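You operate a simulated robot arm through the tools that you are given. There is no shell and no other tool. Be economical: measure what you need, move in short steps, check, and stop when the job is done.

Carry out the task below with a simulated robot arm. There is one attempt and no reset: what you move stays moved.

TASK
Take the teal sanding block on the top of the brown bench and put it away on the top of the grey bench. Stack the tin labelled "Sealer" from the top of the brown bench on top of the tin that says "Oil". Take the pale tile on the top of the brown bench and put it away on the top of the grey bench. Stack the beech bundle that says "297" from the top of the grey bench on top of the beech bundle marked "957". Any order will do.

The check looks at the end state, three seconds after you hand in, the way a careful person would. Anything else that was tipped, shoved, dropped, spilled or broken makes it a failure.

THE ROBOT
A 6-joint arm with a two-finger gripper on a trunk, on a base that drives. Base frame: it is fixed to the floor where the robot stands at the start and does not move with it; the origin is under the middle of the robot, x ahead of it, y to its left, z up; the surface under the hand at the start is at about z = 800. Lengths are in mm, angles in rad, forces in N, time in s.
Its first joint turns from -2.897 to 2.897 rad. Places, roughly: beech bundle [1000, 1250, 750]; blue tin, brown tin, yellow tin [750, -500, 750]; pale tile (6x6x2 cm) [800, -300, 800]; teal sanding block [750, 0, 750]; top of the grey bench [900, 1200, 800]. Payload 1.71 kg.
Tool frame: the origin (TCP) lies between the finger pads and is the grasp point; the fingertips stand 20 mm ahead of it; z points along the fingers, y is the line along which they close. Largest opening 96 mm; the body of the gripper starts 113 mm behind the TCP.
Orientation is told as [roll, pitch, yaw] about the base's x, y, z axes, in that order, counted from this pose: with the fingers straight down and closing along the base's y, the tool's x points along the base's -x, its y along +y and its z along -z.

THE INTERFACE
- The arm moves only by the tool nudge_tool. Its argument "commands" is a list that holds one entry, the list of rows, each a list of 7 numbers: the shift along the tool's x, y, z in mm, then the turn, a rotation vector about the tool's x, y, z in rad, then the opening, from 0 (shut) to 1 (fully open). In form: [[[x, y, z, rx, ry, rz, gripper], ...]]. A call has 1 to 20 rows; each row shifts and turns the commanded pose from where the row before left it, along the tool's axes as they then stand. Rows are played at 5 a second. More than 50 mm and 0.15 rad between two rows, or a gripper value outside its range, and nothing of the call is played. A pose out of reach is approached as far as the arm can. The call stops where the force on the tool passes 40 N (or 10 N more than at its start, if that is more) or the arm is blocked; 0.2 s more then pass. Each finger travels about 45 mm/s and halts on what it meets, pressing with about 28 N; the grip force reading is that of the motor and also rises with nothing between the fingers. The clock runs only during rows and for 0.2 s after the last one: add rows that do not move to give the fingers time. It gives the time, the measured TCP pose, the force on the tool (base axes), the opening and the grip force at its end, in the units of the frame above (readings bear some noise), with the torque about the TCP (base axes, N m) and any sound that the robot's microphone picked up, and new pictures: "pictures" is both (left out), scene, wrist or none.
- Cameras (640 x 400 px; columns grow to the right, rows downward): "scene" is now at [62.1, 199.8, 1675.8]; the picture's right is [-0.14, -0.99, 0.00], its down [-0.87, 0.12, -0.47] and it looks along [0.47, -0.07, -0.88] (base axes); focal length 262 px, centre (320, 200). "wrist" rides on the gripper at [66, 14, -145] in the tool frame; the picture's right is [-0.21, 0.98, 0.00], its down [-0.88, -0.18, -0.45] and it looks along [-0.44, -0.09, 0.90] (tool axes); focal length 275 px, centre (320, 200). There is no depth. A picture from a camera that has moved, and an enlarged one, comes with that camera's place and axes in the base frame and with its lens.
- slide_trunk(by): slides the trunk up (or, below 0, down) by that many mm; the arm and the scene camera ride with it, the base frame stays. It gives what a move gives, with no picture.
- drive_base(legs): drives the robot by 1 to 6 legs, each [ahead, turn to the left] in mm and rad, along the robot's own axes; the way and the turn of a leg run together, so that a leg with both is an arc; at most 1500 mm and 3.142 rad a leg. The arm and the cameras ride along, it lands a little off, and it stops where it bumps. It gives what a move gives, and a new picture of the scene camera.
- aim_head(pan, tilt): turns the head with the scene camera to pan (to the left, within 2.496 rad either way) and tilt (down, from -0.506 to 1.204), counted from straight ahead of the robot. It gives what a move gives, and a new picture of the scene camera.
- enlarge(camera, box): a new picture of the part [left, top, right, bottom] of that camera's present view, enlarged. The clock stands still meanwhile.
- job_done(): hands the job in; it is judged then, once.

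Go step by step. Nothing tells you exact positions but the pictures and the camera data: compare them with the known pose of the tool, close in by small moves and look again before you grip or let go. The budget is 165 turns and 260 pictures, counting those below and the enlarged ones. Unless the task says otherwise, let go and move clear before handing in, and close with one line.

The tools are called after ">>>" as name(argument=value, ...) on one line, values as JSON. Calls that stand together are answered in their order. nudge_tool: Moves the arm, as the interface text tells. Its arguments: {"type":"object","properties":{"commands":{"type":"array"},"pictures":{"type":"string","enum":["both","scene","wrist","none"]}},"required":["commands"]} The other tools are called the same way: slide_trunk (by) slides the trunk up or down; drive_base (legs) drives the base; aim_head (pan, tilt) turns the head that bears the scene camera; enlarge (camera, box) takes an enlarged picture of a part of a camera's view; job_done () hands the job in.

At the start:

```text
t: 0.0
ee_pos: [528.7, -331.0, 1090.9]
tool_rot: [0.0, 0.002, 0.0]
wrist_force: [1.2, 0.5, -0.1]
torque: [0.0, 0.02, -0.01]
gripper_width: 96.0
grasp_force: 0.1
trunk travel left (down, up): [-300.0, 90.0]
robot x, y, heading: [2.2, -0.1, -0.0]
head pan, tilt: [-0.141, 1.061]
```

scene: 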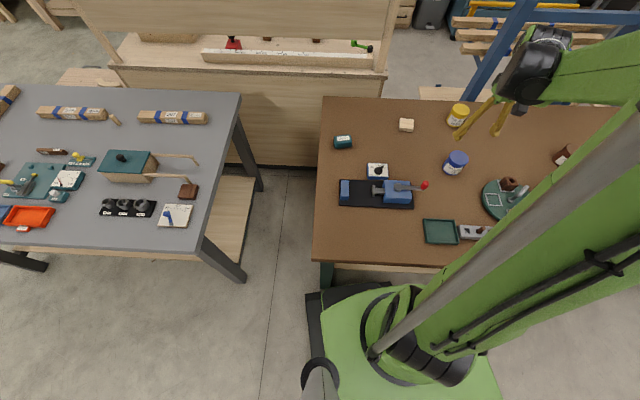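
wrist: 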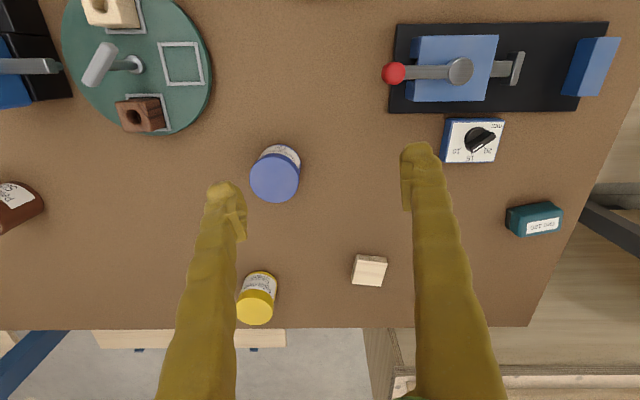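

I see the brown bench ahead with the tins, pale tile and teal block, and the grey bench to the left with the wooden bundles. I'll first enlarge to read labels.

>>> enlarge(camera="wrist", box=[220, 120, 320, 340])

>>> enlarge(camera="scene", box=[0, 70, 240, 250])

>>> enlarge(camera="scene", box=[310, 80, 630, 280])

```text
1.82 times, centred on (270, 230) of wrist
camera zoom: at [463.4, -317.7, 1237.3], right [0.21, 0.98, 0.0], down [0.88, -0.18, 0.44], along [0.43, -0.09, -0.9], focal length 500 px, centre (411, 146)
```

zoom: 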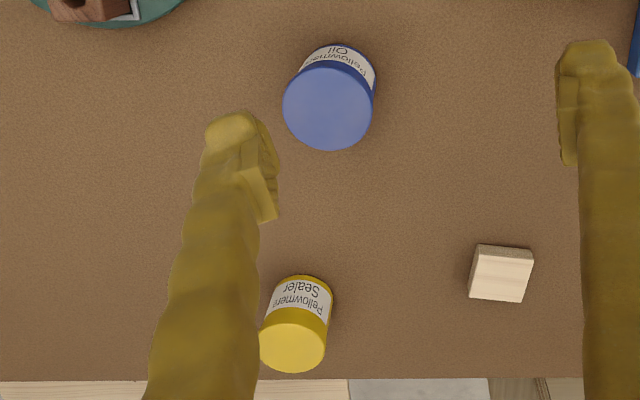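

```text
2.22 times, centred on (120, 160) of scene
camera zoom: at [62.1, 199.8, 1675.8], right [-0.14, -0.99, 0.0], down [-0.87, 0.12, -0.47], along [0.47, -0.07, -0.88], focal length 583 px, centre (764, 289)
```

zoom: 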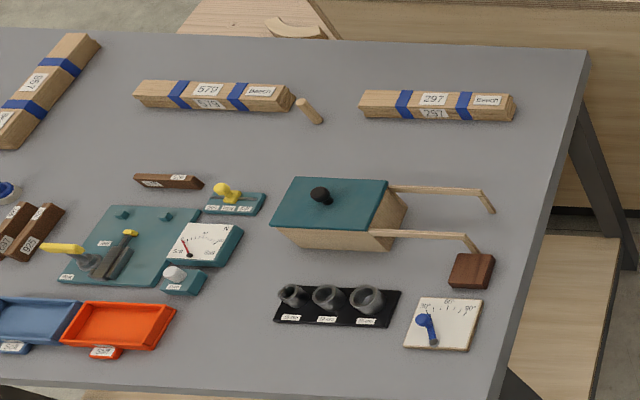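

```text
2.00 times, centred on (470, 180) of scene
camera zoom: at [62.1, 199.8, 1675.8], right [-0.14, -0.99, 0.0], down [-0.87, 0.12, -0.47], along [0.47, -0.07, -0.88], focal length 524 px, centre (20, 240)
```

zoom: 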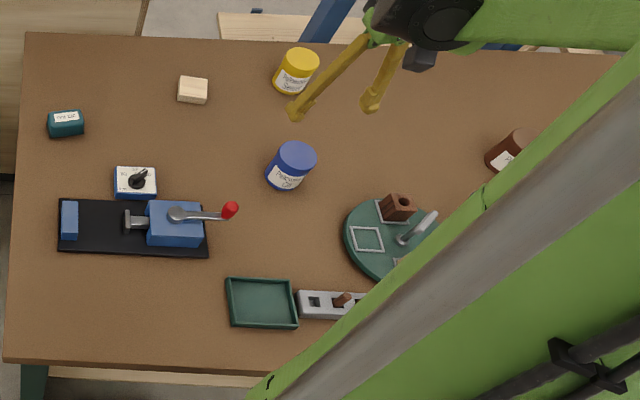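

Sealer is the yellow tin (about 853,-530) and Oil the blue one (about 600,-417). I'll look left along the grey bench for the 957 bundle, and look at the base's clearance.

>>> aim_head(pan=0.9, tilt=0.75)

>>> enlarge(camera="scene", box=[100, 50, 500, 300])

>>> aim_head(pan=0.3, tilt=1.204)

```text
t: 1.3
ee_pos: [512.2, -329.8, 1099.3]
tool_rot: [0.001, -0.015, 0.001]
wrist_force: [-1.0, 0.4, 0.1]
torque: [-0.02, -0.02, -0.02]
gripper_width: 96.1
grasp_force: 0.1
trunk travel left (down, up): [-300.0, 90.0]
robot x, y, heading: [-0.8, -1.8, -0.001]
head pan, tilt: [0.901, 0.75]
camera scene: at [48.5, 274.2, 1699.3], right [0.78, -0.62, -0.01], down [-0.44, -0.53, -0.72], along [0.44, 0.57, -0.69], focal length 262 px, centre (320, 200)
```

scene: 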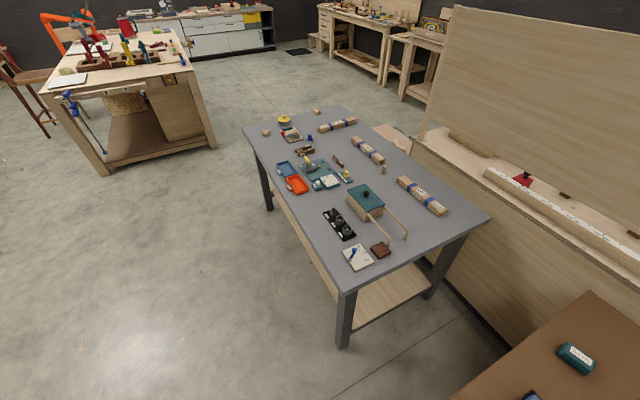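

```text
1.60 times, centred on (300, 175) of scene
camera zoom: at [48.5, 274.2, 1699.3], right [0.78, -0.62, -0.01], down [-0.44, -0.53, -0.72], along [0.44, 0.57, -0.69], focal length 420 px, centre (352, 240)
```

zoom: 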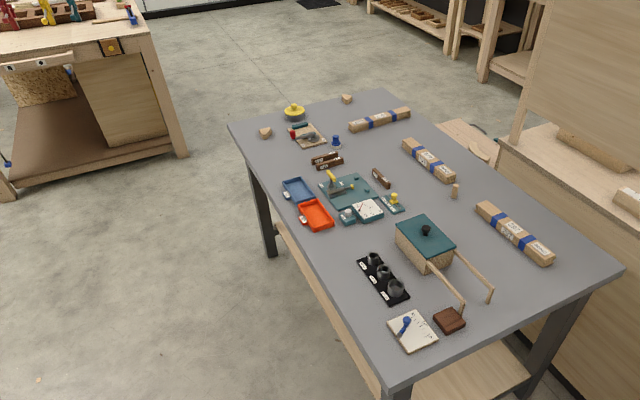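

```text
t: 2.3
ee_pos: [513.4, -332.4, 1099.5]
tool_rot: [0.0, -0.013, -0.001]
wrist_force: [-0.2, -0.5, 0.3]
torque: [0.0, 0.01, 0.03]
gripper_width: 96.2
grasp_force: 0.0
trunk travel left (down, up): [-300.0, 90.0]
robot x, y, heading: [-1.2, 1.1, -0.002]
head pan, tilt: [0.3, 1.201]
camera scene: at [50.3, 225.6, 1667.6], right [0.3, -0.96, 0.0], down [-0.9, -0.28, -0.35], along [0.33, 0.11, -0.94], focal length 262 px, centre (320, 200)
```

scene: 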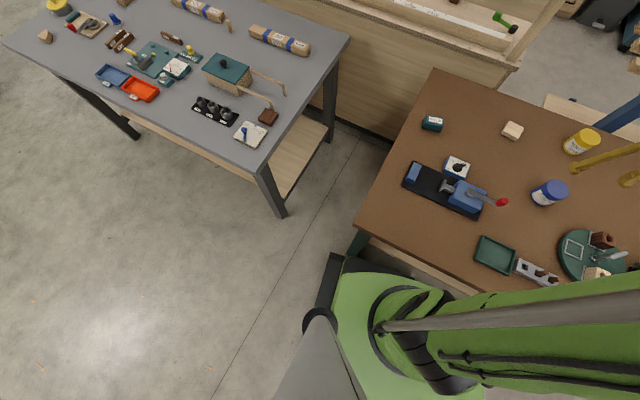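

The bundles lie at the back of the grey bench; I'll zoom in on the labels of the other two.

>>> aim_head(pan=0.9, tilt=0.6)

>>> enlarge(camera="scene", box=[310, 135, 370, 173])

>>> enlarge(camera="scene", box=[345, 160, 455, 240])

```text
t: 3.3
ee_pos: [513.2, -331.3, 1099.2]
tool_rot: [-0.001, -0.014, 0.0]
wrist_force: [-0.7, -0.7, 0.4]
torque: [-0.04, 0.04, 0.0]
gripper_width: 96.0
grasp_force: 0.0
trunk travel left (down, up): [-300.0, 90.0]
robot x, y, heading: [2.2, 0.6, 0.0]
head pan, tilt: [0.901, 0.6]
camera scene: at [52.5, 278.3, 1712.0], right [0.78, -0.62, -0.01], down [-0.36, -0.44, -0.82], along [0.5, 0.65, -0.57], focal length 262 px, centre (320, 200)
```

scene: 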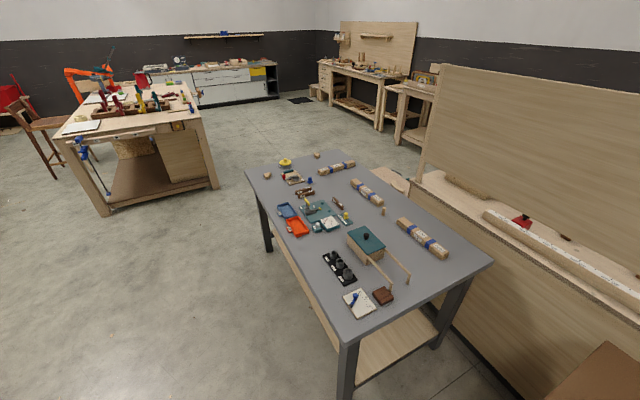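

```text
10.53 times, centred on (340, 154) of scene
camera zoom: at [52.5, 278.3, 1712.0], right [0.78, -0.62, -0.01], down [-0.36, -0.44, -0.82], along [0.5, 0.65, -0.57], focal length 2760 px, centre (110, 684)
```

zoom: 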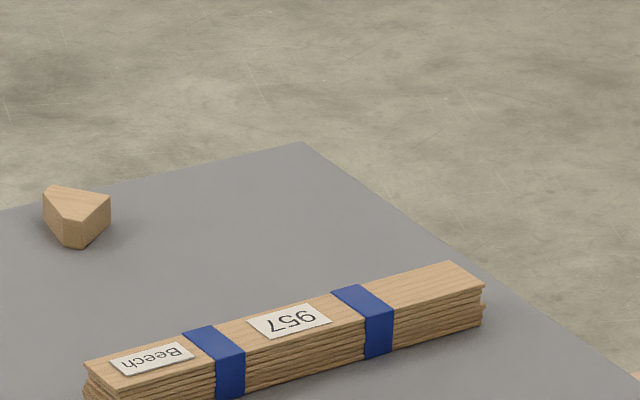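

```text
5.00 times, centred on (400, 200) of scene
camera zoom: at [52.5, 278.3, 1712.0], right [0.78, -0.62, -0.01], down [-0.36, -0.44, -0.82], along [0.5, 0.65, -0.57], focal length 1311 px, centre (-80, 200)
```

zoom: 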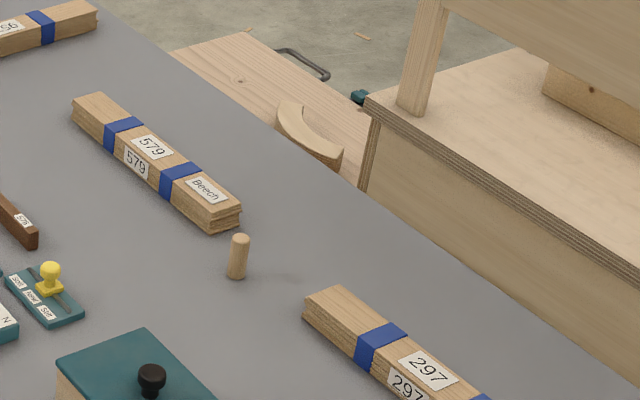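

957 is the farthest bundle (about 1190,1550). The Sealer tin is slightly beyond reach from here, so I plan to shift the robot right; I'll check what's to the right and behind first.

>>> aim_head(pan=-2.3, tilt=0.7)

>>> aim_head(pan=2.4, tilt=0.8)

```text
t: 6.0
ee_pos: [511.7, -331.5, 1098.8]
tool_rot: [-0.001, -0.014, 0.0]
wrist_force: [0.2, -0.5, 0.1]
torque: [0.02, -0.02, -0.04]
gripper_width: 96.0
grasp_force: 0.1
trunk travel left (down, up): [-300.0, 90.0]
robot x, y, heading: [1.9, 4.2, 0.001]
head pan, tilt: [-2.3, 0.7]
camera scene: at [-59.1, 145.7, 1705.2], right [-0.75, 0.67, 0.01], down [0.42, 0.48, -0.77], along [-0.52, -0.57, -0.64], focal length 262 px, centre (320, 200)
```

scene: 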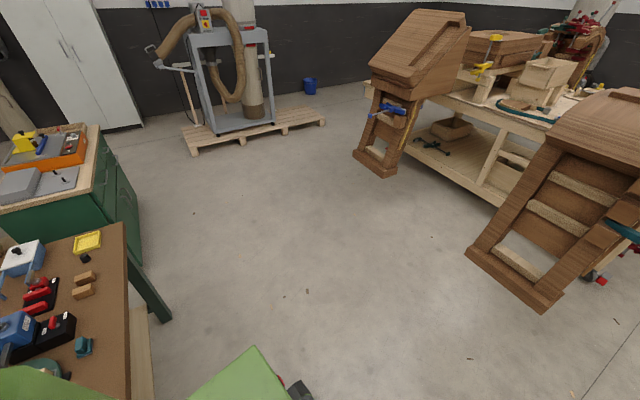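

```text
t: 9.8
ee_pos: [512.5, -332.0, 1098.6]
tool_rot: [-0.001, -0.015, 0.001]
wrist_force: [-0.7, 0.7, -0.2]
torque: [-0.01, 0.04, -0.01]
gripper_width: 96.0
grasp_force: 0.0
trunk travel left (down, up): [-300.0, 90.0]
robot x, y, heading: [3.5, -4.0, 0.001]
head pan, tilt: [2.4, 0.799]
camera scene: at [-62.1, 263.6, 1697.0], right [0.68, 0.74, -0.01], down [0.52, -0.48, -0.71], along [-0.53, 0.47, -0.71], focal length 262 px, centre (320, 200)
```

scene: 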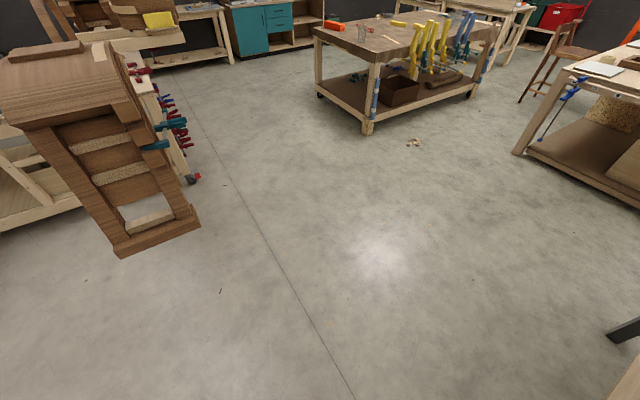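

Plenty of floor behind. I'll shift the robot about 380 mm to the right with an S-manoeuvre.

>>> drive_base(legs=[[-100, 0.5], [-350, 0], [0, -1.0], [350, 0], [100, 0.5]])

>>> aim_head(pan=0.0, tilt=0.95)

```text
t: 22.8
ee_pos: [418.1, -761.5, 1113.1]
tool_rot: [0.001, -0.04, -0.117]
wrist_force: [-1.7, -0.2, 0.4]
torque: [-0.03, -0.19, -0.03]
gripper_width: 95.9
grasp_force: 0.2
trunk travel left (down, up): [-300.0, 90.0]
robot x, y, heading: [-25.3, -381.0, -0.108]
head pan, tilt: [2.4, 0.799]
stopped in leg 5: the robot was blocked; the commanded pose is now the measured one
camera scene: at [-62.0, -111.0, 1696.8], right [0.75, 0.66, -0.01], down [0.46, -0.54, -0.7], along [-0.47, 0.52, -0.71], focal length 262 px, centre (320, 200)
```

scene: 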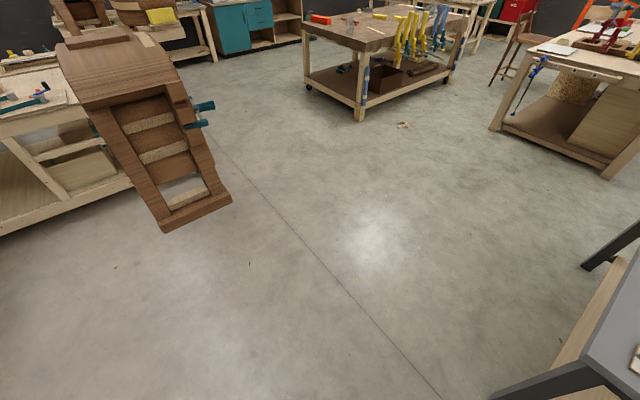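

```text
t: 24.9
ee_pos: [422.0, -762.5, 1111.1]
tool_rot: [-0.002, -0.038, -0.115]
wrist_force: [-0.3, -1.0, 0.9]
torque: [0.04, 0.02, 0.0]
gripper_width: 96.1
grasp_force: 0.0
trunk travel left (down, up): [-300.0, 90.0]
robot x, y, heading: [-25.6, -382.6, -0.108]
head pan, tilt: [0.0, 0.949]
camera scene: at [68.5, -180.2, 1683.4], right [-0.11, -0.99, 0.0], down [-0.82, 0.09, -0.57], along [0.57, -0.06, -0.82], focal length 262 px, centre (320, 200)
```

scene: 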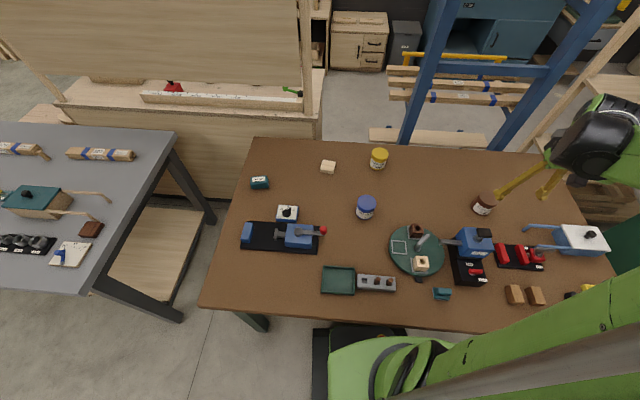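

The base touched something under the bench at the end but stands well placed at (-25,-382). I see a second teal item at the near edge, so I'll check labels before choosing.

>>> enlarge(camera="scene", box=[230, 140, 400, 246])

>>> enlarge(camera="scene", box=[420, 270, 470, 302])

```text
3.76 times, centred on (315, 193) of scene
camera zoom: at [68.5, -180.2, 1683.4], right [-0.11, -0.99, 0.0], down [-0.82, 0.09, -0.57], along [0.57, -0.06, -0.82], focal length 987 px, centre (339, 226)
```

zoom: 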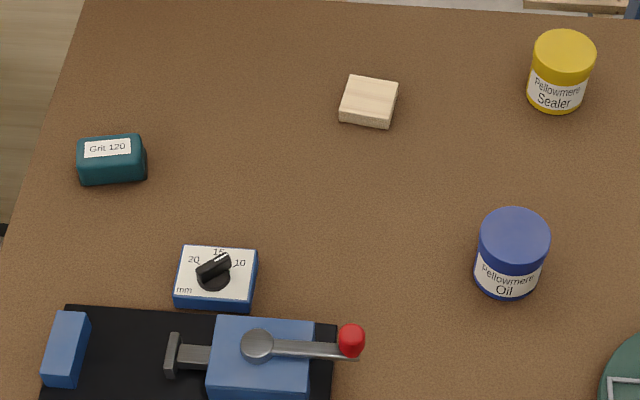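

```text
12.50 times, centred on (445, 286) of scene
camera zoom: at [68.5, -180.2, 1683.4], right [-0.11, -0.99, 0.0], down [-0.82, 0.09, -0.57], along [0.57, -0.06, -0.82], focal length 3278 px, centre (-1242, -875)
```

zoom: 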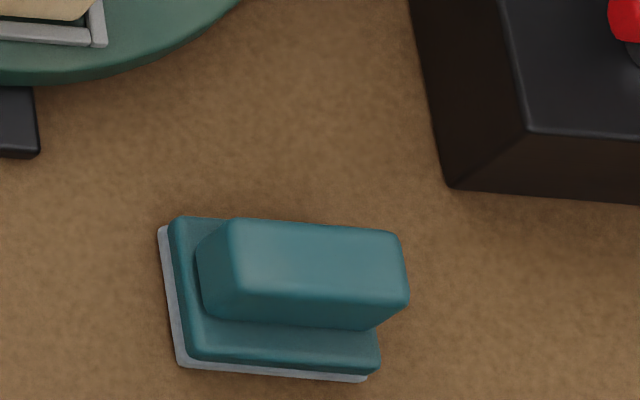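

The task's block is the "Grit 120" one at the left; Sealer sits at about (856,-522) and Oil at about (609,-412), both roughly 72 mm wide and 60 mm tall. Moving above the Sealer.

>>> nudge_tool(commands=[[[0, 0, 0, 0, 0.038, -0.115, 1], [-36, 20, 10, 0, 0, 0, 1], [-36, 20, 10, 0, 0, 0, 1], [-36, 20, 10, 0, 0, 0, 1], [-36, 20, 10, 0, 0, 0, 1], [-36, 20, 10, 0, 0, 0, 1], [-36, 20, 10, 0, 0, 0, 1], [-36, 20, 10, 0, 0, 0, 1], [-36, 20, 10, 0, 0, 0, 1], [-36, 20, 10, 0, 0, 0, 1], [-36, 20, 10, 0, 0, 0, 1], [-36, 20, 10, 0, 0, 0, 1], [-36, 20, 10, 0, 0, 0, 1], [0, 0, 0, 0, 0, 0, 1], [0, 0, 0, 0, 0, 0, 1]]], pictures="both")

```text
t: 28.1
ee_pos: [852.9, -523.1, 990.1]
tool_rot: [-0.003, -0.001, 0.003]
wrist_force: [1.1, 0.2, 0.5]
torque: [-0.01, -0.03, 0.0]
gripper_width: 96.0
grasp_force: 0.1
trunk travel left (down, up): [-300.0, 90.0]
robot x, y, heading: [-22.0, -379.6, -0.107]
head pan, tilt: [0.0, 0.949]
camera scene: at [68.4, -180.3, 1683.5], right [-0.11, -0.99, 0.0], down [-0.82, 0.09, -0.57], along [0.57, -0.06, -0.82], focal length 262 px, centre (320, 200)
camera wrist: at [789.4, -508.0, 1135.8], right [0.2, 0.98, 0.0], down [0.88, -0.18, 0.45], along [0.44, -0.09, -0.9], focal length 275 px, centre (320, 200)
```

scene: 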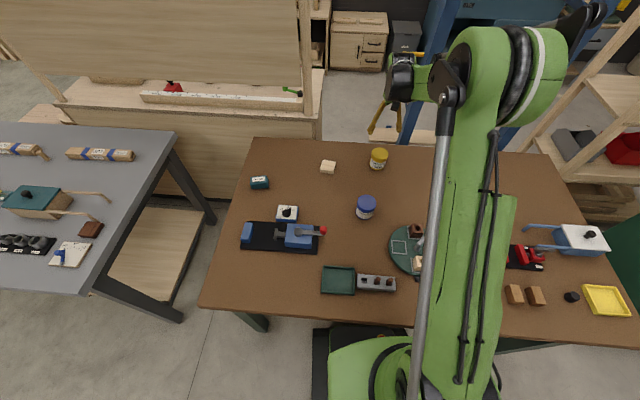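
wrist: 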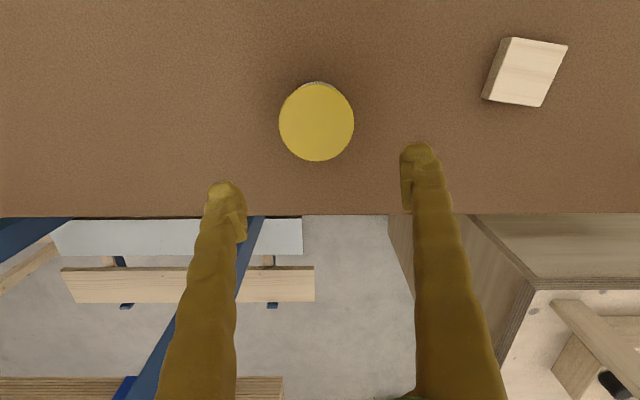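

The wrist view puts the tin's centre nearer x=839, y=-522. I'll shift 14 mm back and descend to just above its lid.

>>> nudge_tool(commands=[[[14, 0, 30, 0, 0, 0, 1], [0, 0, 35, 0, 0, 0, 1], [0, 0, 0, 0, 0, 0, 1], [0, 0, 0, 0, 0, 0, 1]]], pictures="wrist")

>>> enlarge(camera="scene", box=[350, 90, 430, 180])

```text
t: 29.1
ee_pos: [840.2, -522.8, 925.5]
tool_rot: [-0.003, 0.001, 0.002]
wrist_force: [-0.4, 0.4, -0.3]
torque: [-0.04, 0.01, 0.04]
gripper_width: 96.1
grasp_force: 0.0
trunk travel left (down, up): [-300.0, 90.0]
robot x, y, heading: [-22.7, -378.4, -0.107]
head pan, tilt: [0.0, 0.949]
camera wrist: at [774.9, -508.7, 1070.4], right [0.2, 0.98, 0.0], down [0.88, -0.18, 0.44], along [0.43, -0.09, -0.9], focal length 275 px, centre (320, 200)
```

wrist: 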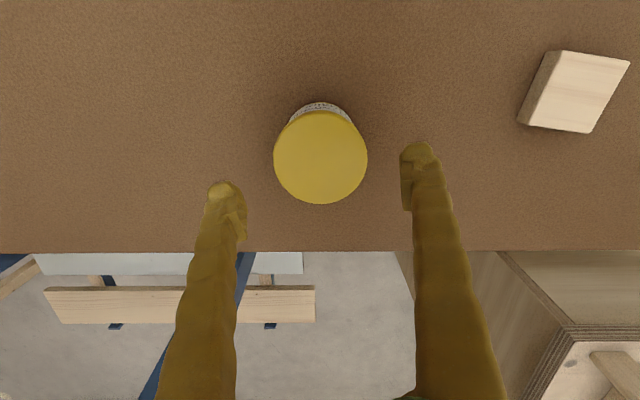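

```text
4.44 times, centred on (390, 135) of scene
camera zoom: at [68.7, -180.3, 1683.5], right [-0.11, -0.99, 0.0], down [-0.82, 0.09, -0.57], along [0.57, -0.06, -0.82], focal length 1165 px, centre (9, 489)
```

zoom: 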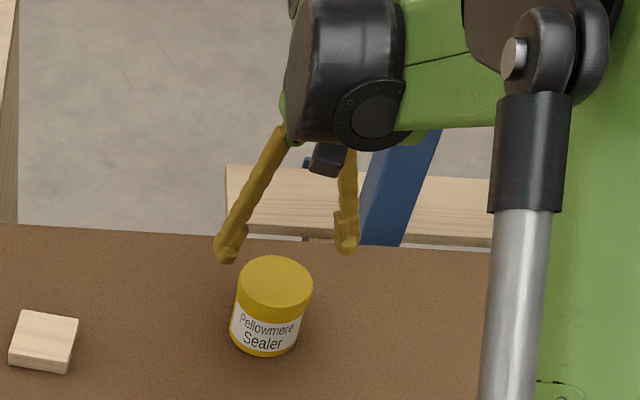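

Tin centre is about (835,-521.5), lid top near z=870. I'll correct 5 mm and descend around it, then close.

>>> nudge_tool(commands=[[[5, 1, 20, 0, 0, 0, 1], [0, 0, 35, 0, 0, 0, 1], [0, 0, 32, 0, 0, 0, 1], [0, 0, 0, 0, 0, 0, 1], [0, 0, 0, 0, 0, 0, 1]]], pictures="both")

```text
t: 30.4
ee_pos: [835.3, -522.2, 838.6]
tool_rot: [-0.004, 0.001, 0.001]
wrist_force: [1.2, -0.1, -0.8]
torque: [0.02, 0.0, 0.01]
gripper_width: 96.0
grasp_force: 0.1
trunk travel left (down, up): [-300.0, 90.0]
robot x, y, heading: [-23.8, -381.8, -0.102]
head pan, tilt: [0.0, 0.949]
camera scene: at [68.6, -180.3, 1683.5], right [-0.11, -0.99, 0.0], down [-0.82, 0.09, -0.57], along [0.57, -0.06, -0.82], focal length 262 px, centre (320, 200)
camera wrist: at [769.5, -508.5, 983.0], right [0.2, 0.98, 0.0], down [0.88, -0.18, 0.45], along [0.43, -0.09, -0.9], focal length 275 px, centre (320, 200)
```

scene: 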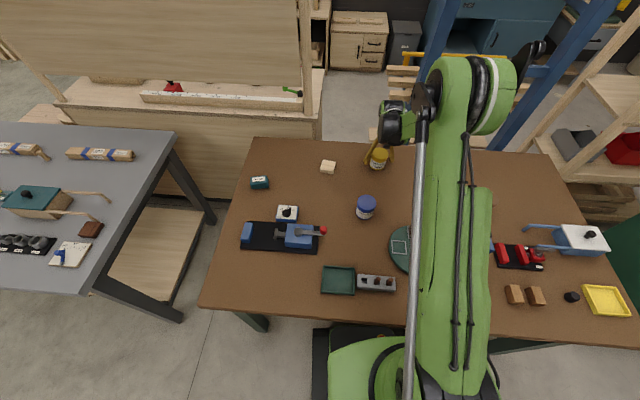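
wrist: 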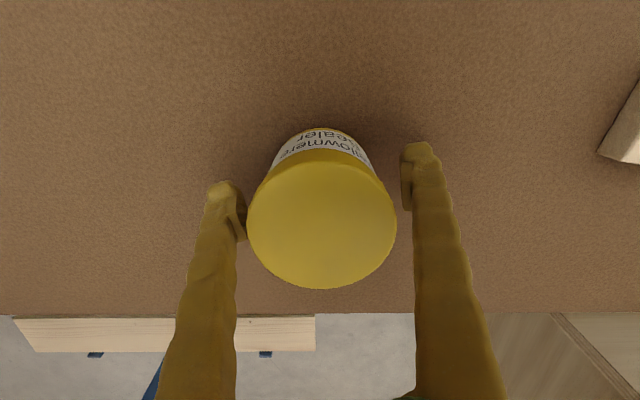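

Well centred. Closing on the Sealer.

>>> nudge_tool(commands=[[[2, 1, 0, 0, 0, 0, 1], [0, 0, 0, 0, 0, 0, 0.8], [0, 0, 0, 0, 0, 0, 0.6], [0, 0, 0, 0, 0, 0, 0.5], [0, 0, 0, 0, 0, 0, 0.4], [0, 0, 0, 0, 0, 0, 0.4]]], pictures="none")

>>> nudge_tool(commands=[[[0, 0, -20, 0, 0, 0, 0.4], [0, 0, -40, 0, 0, 0, 0.4], [0, 0, -45, 0, 0, 0, 0.4], [0, 0, -45, 0, 0, 0, 0.4], [0, 0, 0, 0, 0, 0, 0.4], [0, 0, 0, 0, 0, 0, 0.4]]], pictures="both")

```text
t: 31.8
ee_pos: [832.2, -521.2, 838.6]
tool_rot: [-0.005, -0.001, 0.003]
wrist_force: [0.4, -0.6, 0.9]
torque: [0.05, 0.02, 0.03]
gripper_width: 80.4
grasp_force: 27.9
trunk travel left (down, up): [-300.0, 90.0]
robot x, y, heading: [-25.8, -384.4, -0.102]
head pan, tilt: [0.0, 0.949]
```

```text
t: 33.1
ee_pos: [831.3, -521.9, 987.5]
tool_rot: [-0.002, -0.001, 0.003]
wrist_force: [0.5, 0.3, -2.4]
torque: [0.05, 0.03, -0.03]
gripper_width: 80.7
grasp_force: 28.0
trunk travel left (down, up): [-300.0, 90.0]
robot x, y, heading: [-25.5, -379.2, -0.11]
head pan, tilt: [0.0, 0.949]
camera scene: at [69.1, -180.2, 1683.4], right [-0.11, -0.99, 0.0], down [-0.82, 0.09, -0.57], along [0.57, -0.06, -0.82], focal length 262 px, centre (320, 200)
camera wrist: at [766.3, -507.5, 1132.5], right [0.2, 0.98, 0.0], down [0.88, -0.18, 0.44], along [0.43, -0.09, -0.9], focal length 275 px, centre (320, 200)
```

scene: 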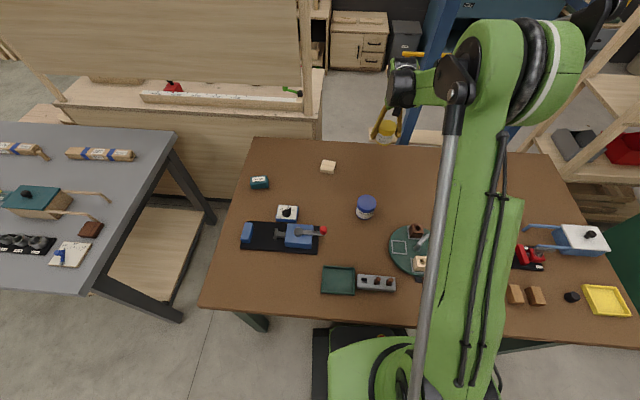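
wrist: 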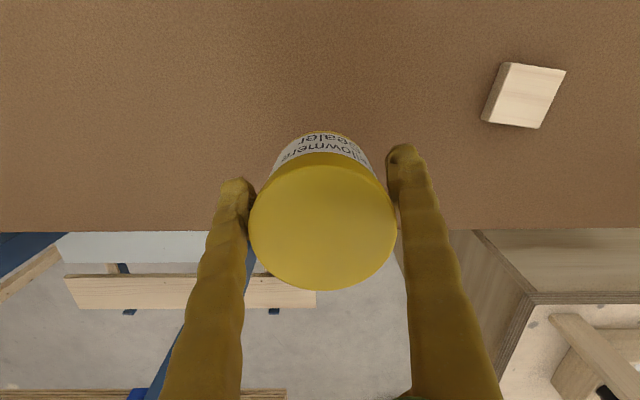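

The Sealer is in hand, sitting centred. Next I move to just beyond the Oil tin so the wrist camera can see it past the held tin.

>>> nudge_tool(commands=[[[32, 22, 0, 0, 0, 0, 0.4], [32, 22, 0, 0, 0, 0, 0.4], [32, 22, 0, 0, 0, 0, 0.4], [32, 22, 0, 0, 0, 0, 0.4], [32, 22, 0, 0, 0, 0, 0.4], [0, 0, 0, 0, 0, 0, 0.4], [0, 0, 0, 0, 0, 0, 0.4]]], pictures="both")

```text
t: 34.8
ee_pos: [672.5, -411.7, 986.0]
tool_rot: [-0.003, 0.0, 0.001]
wrist_force: [-0.3, -0.2, -1.2]
torque: [-0.02, 0.01, 0.0]
gripper_width: 80.6
grasp_force: 28.0
trunk travel left (down, up): [-300.0, 90.0]
robot x, y, heading: [-24.6, -381.4, -0.107]
head pan, tilt: [0.0, 0.949]
camera scene: at [69.0, -180.1, 1683.4], right [-0.11, -0.99, 0.0], down [-0.82, 0.09, -0.57], along [0.57, -0.06, -0.82], focal length 262 px, centre (320, 200)
camera wrist: at [608.0, -397.6, 1131.2], right [0.2, 0.98, 0.0], down [0.88, -0.18, 0.44], along [0.43, -0.09, -0.9], focal length 275 px, centre (320, 200)
```

scene: 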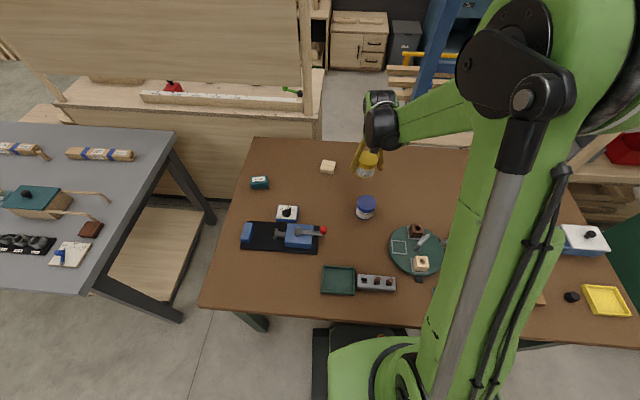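
wrist: 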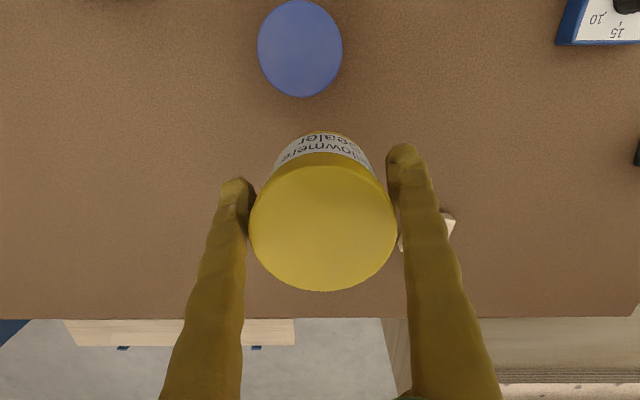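

Oil's lid centre is at about (592,-411.7), and the held tin sits ~4 mm ahead of the TCP. I'll move above it and lower to about 10 mm clearance, then look.

>>> nudge_tool(commands=[[[42, 0, 0, 0, 0, 0, 0.4], [42.5, 0.5, 0, 0, 0, 0, 0.4], [0, 0, 30, 0, 0, 0, 0.4], [0, 0, 32, 0, 0, 0, 0.4], [0, 0, 0, 0, 0, 0, 0.4], [0, 0, 0, 0, 0, 0, 0.4]]], pictures="both")

>>> enlarge(camera="scene", box=[330, 165, 410, 235])

```text
t: 36.1
ee_pos: [588.7, -409.6, 925.8]
tool_rot: [-0.004, 0.0, 0.001]
wrist_force: [0.1, -0.4, -1.5]
torque: [0.0, -0.02, -0.02]
gripper_width: 80.5
grasp_force: 28.1
trunk travel left (down, up): [-300.0, 90.0]
robot x, y, heading: [-26.7, -382.1, -0.106]
head pan, tilt: [0.0, 0.949]
camera scene: at [68.0, -180.0, 1683.4], right [-0.11, -0.99, 0.0], down [-0.82, 0.09, -0.57], along [0.57, -0.06, -0.82], focal length 262 px, centre (320, 200)
camera wrist: at [523.3, -395.2, 1071.4], right [0.2, 0.98, 0.0], down [0.88, -0.18, 0.45], along [0.44, -0.09, -0.9], focal length 275 px, centre (320, 200)
```

scene: 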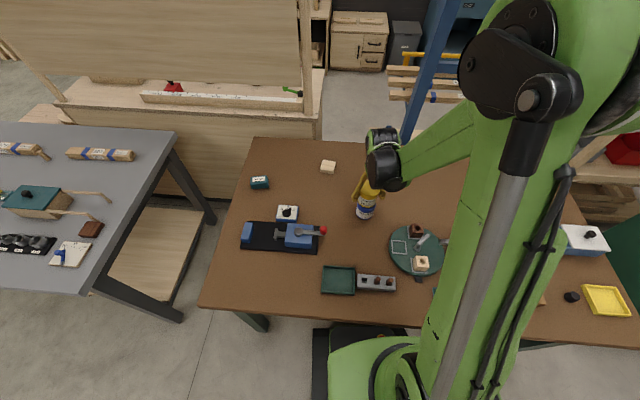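
wrist: 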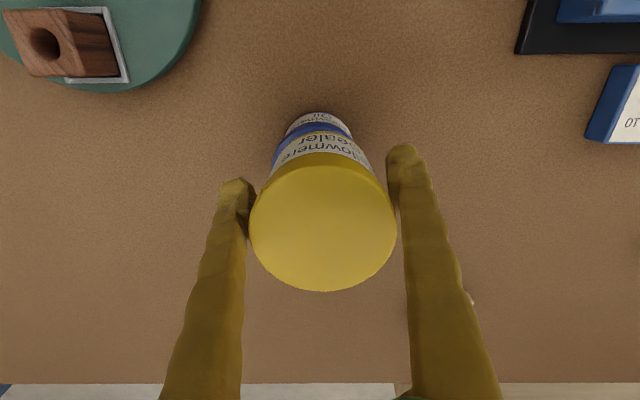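

```text
5.71 times, centred on (370, 200) of scene
camera zoom: at [68.0, -180.0, 1683.4], right [-0.11, -0.99, 0.0], down [-0.82, 0.09, -0.57], along [0.57, -0.06, -0.82], focal length 1498 px, centre (34, 200)
```

zoom: 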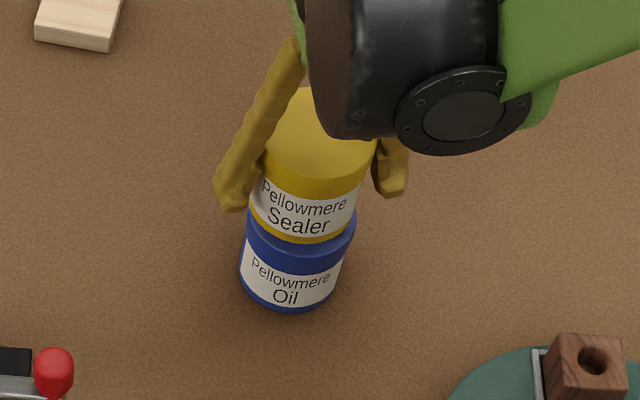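

Aligned over the Oil tin. Lowering in small steps toward contact.

>>> nudge_tool(commands=[[[0, 0, 7, 0, 0, 0, 0.4], [0, 0, 4, 0, 0, 0, 0.4], [0, 0, 2, 0, 0, 0, 0.4], [0, 0, 2, 0, 0, 0, 0.4], [0, 0, 0, 0, 0, 0, 0.4], [0, 0, 0, 0, 0, 0, 0.4]]], pictures="none")

>>> enlarge(camera="scene", box=[330, 165, 410, 235])

```text
t: 37.5
ee_pos: [587.1, -410.4, 912.4]
tool_rot: [-0.004, 0.0, 0.002]
wrist_force: [3.5, 1.3, 29.0]
torque: [0.02, -0.11, 0.05]
gripper_width: 80.7
grasp_force: 27.7
trunk travel left (down, up): [-300.0, 90.0]
robot x, y, heading: [-23.7, -380.8, -0.11]
head pan, tilt: [0.0, 0.949]
```

```text
5.71 times, centred on (370, 200) of scene
camera zoom: at [67.1, -179.9, 1683.6], right [-0.11, -0.99, 0.0], down [-0.82, 0.09, -0.57], along [0.57, -0.06, -0.82], focal length 1498 px, centre (34, 200)
```

zoom: 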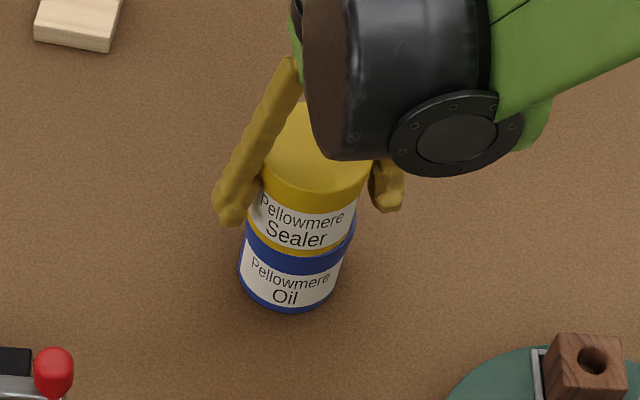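

Contact made (29 N). I'll ease the press by 1 mm, open fully and rise straight up.

>>> nudge_tool(commands=[[[0, 0, -1.5, 0, 0, 0, 0.4], [0, 0, 0, 0, 0, 0, 0.6], [0, 0, 0, 0, 0, 0, 1], [0, 0, 0, 0, 0, 0, 1], [0, 0, 0, 0, 0, 0, 1], [0, 0, -30, 0, 0, 0, 1], [0, 0, -40, 0, 0, 0, 1], [0, 0, -40, 0, 0, 0, 1], [0, 0, 0, 0, 0, 0, 1]]], pictures="both")

>>> enlarge(camera="scene", box=[330, 165, 410, 235])

```text
t: 39.5
ee_pos: [588.4, -409.7, 1024.7]
tool_rot: [-0.002, 0.001, 0.002]
wrist_force: [-1.0, -0.1, -0.3]
torque: [0.03, -0.05, -0.01]
gripper_width: 96.2
grasp_force: 0.0
trunk travel left (down, up): [-300.0, 90.0]
robot x, y, heading: [-28.2, -381.3, -0.111]
head pan, tilt: [0.0, 0.949]
camera scene: at [68.0, -180.1, 1683.4], right [-0.11, -0.99, 0.0], down [-0.82, 0.09, -0.57], along [0.57, -0.06, -0.82], focal length 262 px, centre (320, 200)
camera wrist: at [522.9, -395.7, 1170.0], right [0.2, 0.98, 0.0], down [0.88, -0.18, 0.45], along [0.44, -0.09, -0.9], focal length 275 px, centre (320, 200)
```

scene: 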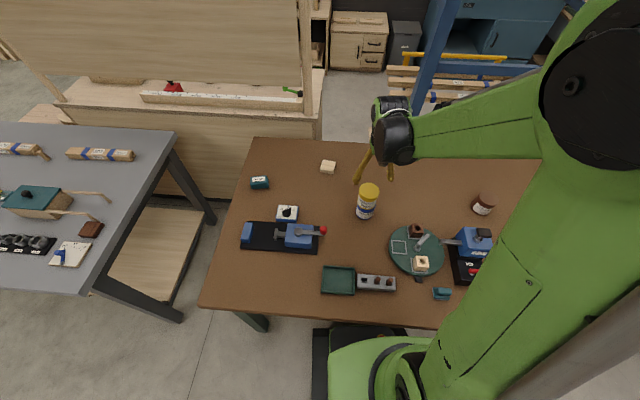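
wrist: 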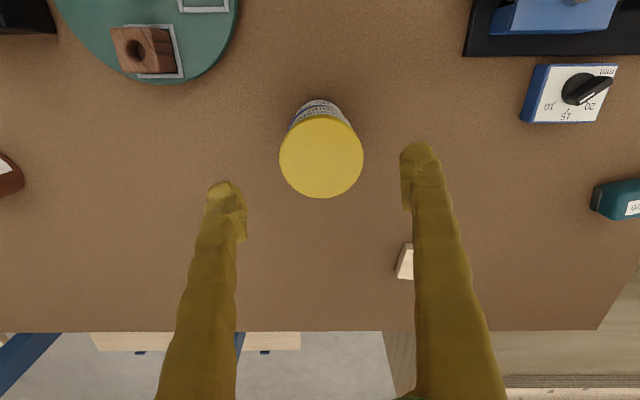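

```text
5.71 times, centred on (370, 200) of scene
camera zoom: at [68.0, -180.1, 1683.4], right [-0.11, -0.99, 0.0], down [-0.82, 0.09, -0.57], along [0.57, -0.06, -0.82], focal length 1498 px, centre (34, 200)
```

zoom: 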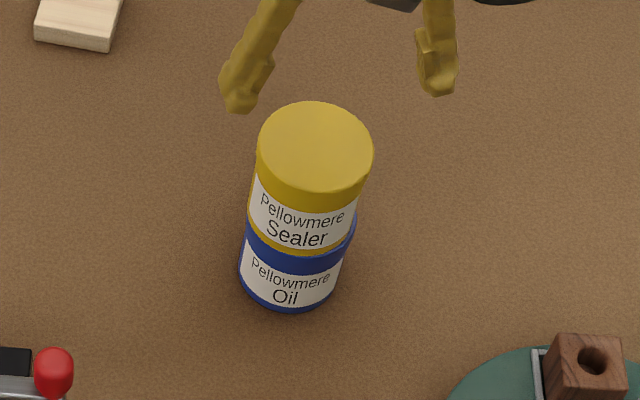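

The stack stands square. Next the tile, near (836,-297): moving above it.

>>> nudge_tool(commands=[[[-40, 19, 0, 0, 0, 0, 1], [-40, 19, 0, 0, 0, 0, 1], [-40, 19, 5, 0, 0, 0, 1], [-40, 19, 30, 0, 0, 0, 1], [-40, 19, 30, 0, 0, 0, 1], [-40, 18, 20, 0, 0, 0, 1], [0, 0, 20, 0, 0, 0, 1], [0, 0, 0, 0, 0, 0, 1], [0, 0, 0, 0, 0, 0, 1]]], pictures="wrist")

```text
refused: row 4 steps farther than a row can; nothing moved
```

>>> nudge_tool(commands=[[[-40, 19, 0, 0, 0, 0, 1], [-40, 19, 0, 0, 0, 0, 1], [-40, 19, 5, 0, 0, 0, 1], [-40, 19, 20, 0, 0, 0, 1], [-40, 19, 20, 0, 0, 0, 1], [-40, 18, 20, 0, 0, 0, 1], [0, 0, 40, 0, 0, 0, 1], [0, 0, 0, 0, 0, 0, 1], [0, 0, 0, 0, 0, 0, 1]]], pictures="wrist")

```text
t: 41.5
ee_pos: [827.7, -297.3, 918.3]
tool_rot: [-0.003, 0.0, 0.003]
wrist_force: [-0.5, 0.5, 0.5]
torque: [-0.01, 0.01, -0.01]
gripper_width: 95.9
grasp_force: 0.1
trunk travel left (down, up): [-300.0, 90.0]
robot x, y, heading: [-24.8, -380.9, -0.11]
head pan, tilt: [0.0, 0.949]
camera wrist: at [762.9, -283.2, 1062.5], right [0.2, 0.98, 0.0], down [0.88, -0.18, 0.45], along [0.44, -0.09, -0.9], focal length 275 px, centre (320, 200)
```

wrist: 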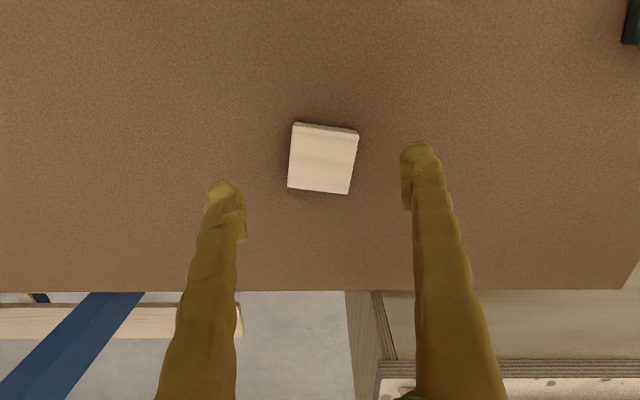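

Tile centre about (842.5,-297), turned by about -0.3 rad. I'll align, and lower to just above it.

>>> nudge_tool(commands=[[[-15, 0, 10, 0, 0, 0, 1], [0, 0, 24, 0, 0, 0.15, 1], [0, 0, 24, 0, 0, 0.15, 1], [0, 0, 0, 0, 0, 0, 1], [0, 0, 0, 0, 0, 0, 1]]], pictures="wrist")

```text
t: 42.8
ee_pos: [842.8, -297.1, 859.5]
tool_rot: [-0.004, 0.0, -0.298]
wrist_force: [0.7, 1.0, -0.1]
torque: [0.01, 0.03, 0.02]
gripper_width: 96.0
grasp_force: 0.0
trunk travel left (down, up): [-300.0, 90.0]
robot x, y, heading: [-23.0, -381.7, -0.11]
head pan, tilt: [0.0, 0.949]
camera wrist: at [784.6, -263.7, 1004.6], right [0.49, 0.87, 0.0], down [0.78, -0.43, 0.45], along [0.39, -0.22, -0.9], focal length 275 px, centre (320, 200)
```

wrist: 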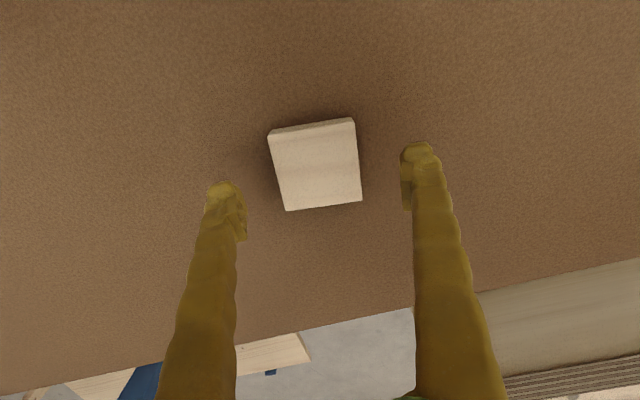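

Nearly centred; a small extra turn, then down and grip.

>>> nudge_tool(commands=[[[0, -1.5, 15, 0, 0, 0.045, 1], [0, 0, 15, 0, 0, 0, 1], [0, 0, 6, 0, 0, 0, 1], [0, 0, 0, 0, 0, 0, 1], [0, 0, 0, 0, 0, 0, 1]]], pictures="wrist")

```text
t: 44.0
ee_pos: [840.8, -299.9, 823.0]
tool_rot: [-0.004, 0.0, -0.343]
wrist_force: [-0.5, 0.3, 0.2]
torque: [0.01, -0.02, 0.02]
gripper_width: 96.0
grasp_force: 0.1
trunk travel left (down, up): [-300.0, 90.0]
robot x, y, heading: [-23.3, -380.7, -0.115]
head pan, tilt: [0.0, 0.949]
camera wrist: at [784.9, -263.4, 967.9], right [0.52, 0.85, 0.0], down [0.76, -0.47, 0.45], along [0.38, -0.24, -0.9], focal length 275 px, centre (320, 200)
```

wrist: 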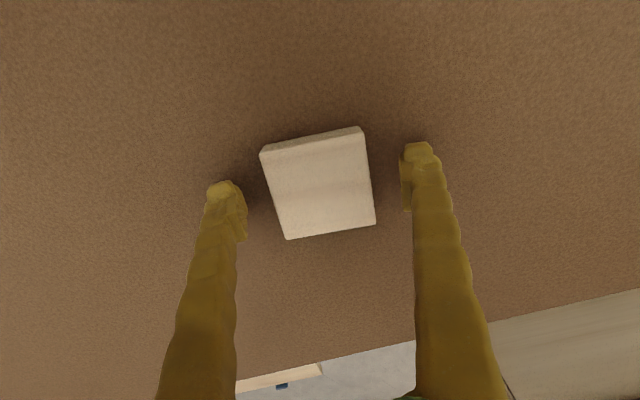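

Fingers straddle the tile with no contact; closing and lifting.

>>> nudge_tool(commands=[[[0, 0, 0, 0, 0, 0, 0.8], [0, 0, 0, 0, 0, 0, 0.6], [0, 0, 0, 0, 0, 0, 0.4], [0, 0, 0, 0, 0, 0, 0.3], [0, 0, 0, 0, 0, 0, 0.3], [0, 0, 0, 0, 0, 0, 0.3], [0, 0, -20, 0, 0, 0, 0.3], [0, 0, -40, 0, 0, 0, 0.3], [0, 0, 0, 0, 0, 0, 0.3]]], pictures="wrist")

```text
t: 46.0
ee_pos: [842.1, -297.4, 882.0]
tool_rot: [-0.002, -0.001, -0.344]
wrist_force: [0.2, 0.3, -0.1]
torque: [-0.01, -0.03, -0.01]
gripper_width: 58.4
grasp_force: 27.7
trunk travel left (down, up): [-300.0, 90.0]
robot x, y, heading: [-26.3, -382.1, -0.106]
head pan, tilt: [0.0, 0.949]
camera wrist: at [784.8, -261.1, 1026.9], right [0.52, 0.85, 0.0], down [0.76, -0.47, 0.45], along [0.38, -0.24, -0.9], focal length 275 px, centre (320, 200)
```

wrist: 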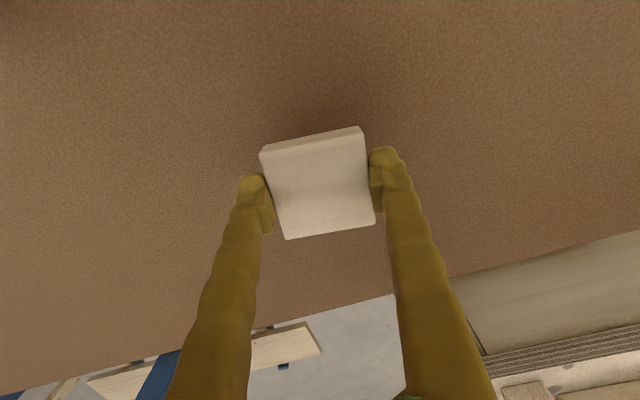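

Tile in hand. I'll raise and retract it, then drive round to a spot in front of the gap between the benches, from which both the block and the grey bench should be in reach.

>>> nudge_tool(commands=[[[0, 0, -50, 0, 0, 0, 0.3], [0, 0, -50, 0, 0, 0, 0.3], [0, 0, -50, 0, 0, 0, 0.3], [30, 0, -40, 0, 0, 0, 0.3], [40, 0, -25, 0, 0, 0, 0.3], [45, 0, 0, 0, 0, 0, 0.3], [45, 0, 0, 0, 0, 0, 0.3], [45, 0, 0, 0, 0, 0, 0.3], [45, 0, 0, 0, 0, 0, 0.3], [0, 0, 0, 0, 0, 0, 0.3], [0, 0, 0, 0, 0, 0, 0.3]]], pictures="none")

>>> drive_base(legs=[[-100, -0.4], [-600, 0], [0, 1.0], [600, 0], [70, -0.49]])

```text
t: 48.4
ee_pos: [608.3, -215.6, 1098.7]
tool_rot: [-0.004, 0.0, -0.343]
wrist_force: [0.3, -0.1, -0.3]
torque: [0.0, 0.01, 0.0]
gripper_width: 58.7
grasp_force: 28.4
trunk travel left (down, up): [-300.0, 90.0]
robot x, y, heading: [-25.8, -380.6, -0.107]
head pan, tilt: [0.0, 0.949]
```

```text
t: 64.6
ee_pos: [542.7, 488.0, 1099.5]
tool_rot: [-0.004, 0.0, -0.222]
wrist_force: [-0.9, 0.7, -1.0]
torque: [-0.03, 0.0, 0.03]
gripper_width: 58.6
grasp_force: 28.3
trunk travel left (down, up): [-300.0, 90.0]
robot x, y, heading: [-64.0, 250.3, 0.017]
head pan, tilt: [0.0, 0.949]
camera scene: at [2.2, 460.1, 1683.4], right [0.01, -1.0, 0.0], down [-0.82, -0.01, -0.57], along [0.57, 0.01, -0.82], focal length 262 px, centre (320, 200)
```

scene: 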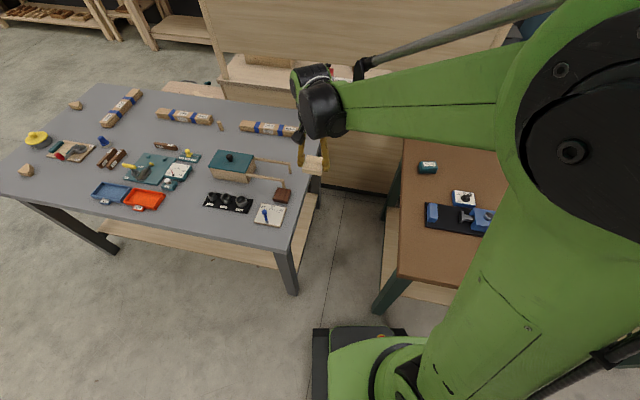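

Good position. I'll enlarge the right end of the grey bench to choose the resting spots.

>>> enlarge(camera="scene", box=[180, 90, 340, 240])

```text
2.67 times, centred on (260, 165) of scene
camera zoom: at [2.2, 460.1, 1683.4], right [0.01, -1.0, 0.0], down [-0.82, -0.01, -0.57], along [0.57, 0.01, -0.82], focal length 699 px, centre (480, 293)
```

zoom: 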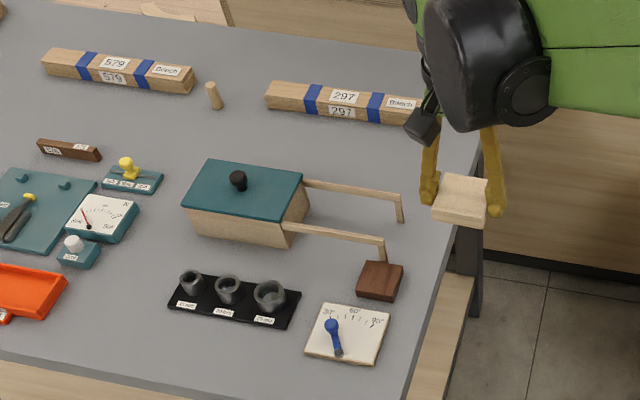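

I'll place the tile near the right end of the grey bench, between bundle 297 and the box's handles (about 870,572). Inching forward 40 mm to gain reach.

>>> drive_base(legs=[[40, 0]])

```text
t: 65.5
ee_pos: [550.3, 488.1, 1115.9]
tool_rot: [0.003, -0.028, -0.222]
wrist_force: [-0.4, -0.1, -0.8]
torque: [-0.03, 0.01, -0.03]
gripper_width: 58.6
grasp_force: 27.9
trunk travel left (down, up): [-300.0, 90.0]
robot x, y, heading: [-22.2, 250.4, 0.011]
head pan, tilt: [0.0, 0.949]
camera scene: at [1.7, 460.3, 1684.6], right [0.01, -1.0, 0.0], down [-0.81, -0.01, -0.59], along [0.59, 0.01, -0.81], focal length 262 px, centre (320, 200)
```

scene: 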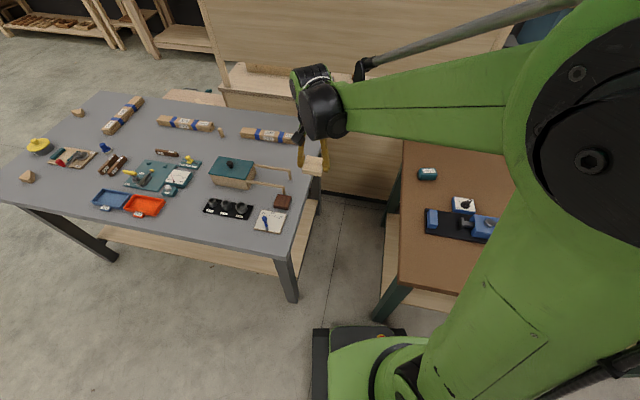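

The robot seems to lean back slightly after that move; I'll wait and re-read before continuing.

>>> nudge_tool(commands=[[[0, 0, 0, 0, 0, 0, 0.3], [0, 0, 0, 0, 0, 0, 0.3], [0, 0, 0, 0, 0, 0, 0.3], [0, 0, 0, 0, 0, 0, 0.3], [0, 0, 0, 0, 0, 0, 0.3]]], pictures="scene")

```text
t: 66.8
ee_pos: [561.4, 488.3, 1111.5]
tool_rot: [0.002, -0.017, -0.221]
wrist_force: [-1.9, 0.1, 0.1]
torque: [0.01, -0.24, -0.02]
gripper_width: 58.6
grasp_force: 27.6
trunk travel left (down, up): [-300.0, 90.0]
robot x, y, heading: [-26.1, 248.5, 0.012]
head pan, tilt: [0.0, 0.949]
camera scene: at [39.4, 460.4, 1683.5], right [0.01, -1.0, 0.0], down [-0.82, -0.01, -0.57], along [0.57, 0.01, -0.82], focal length 262 px, centre (320, 200)
```

scene: 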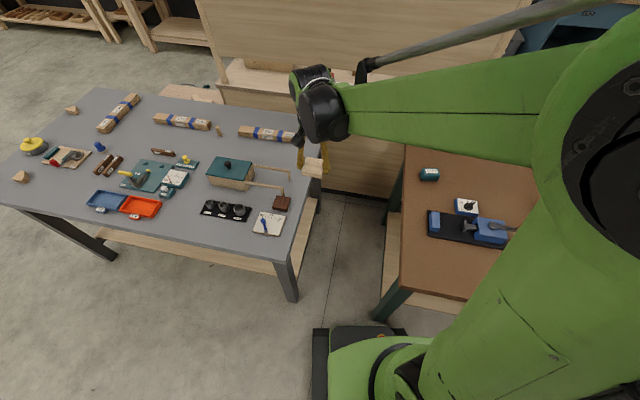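

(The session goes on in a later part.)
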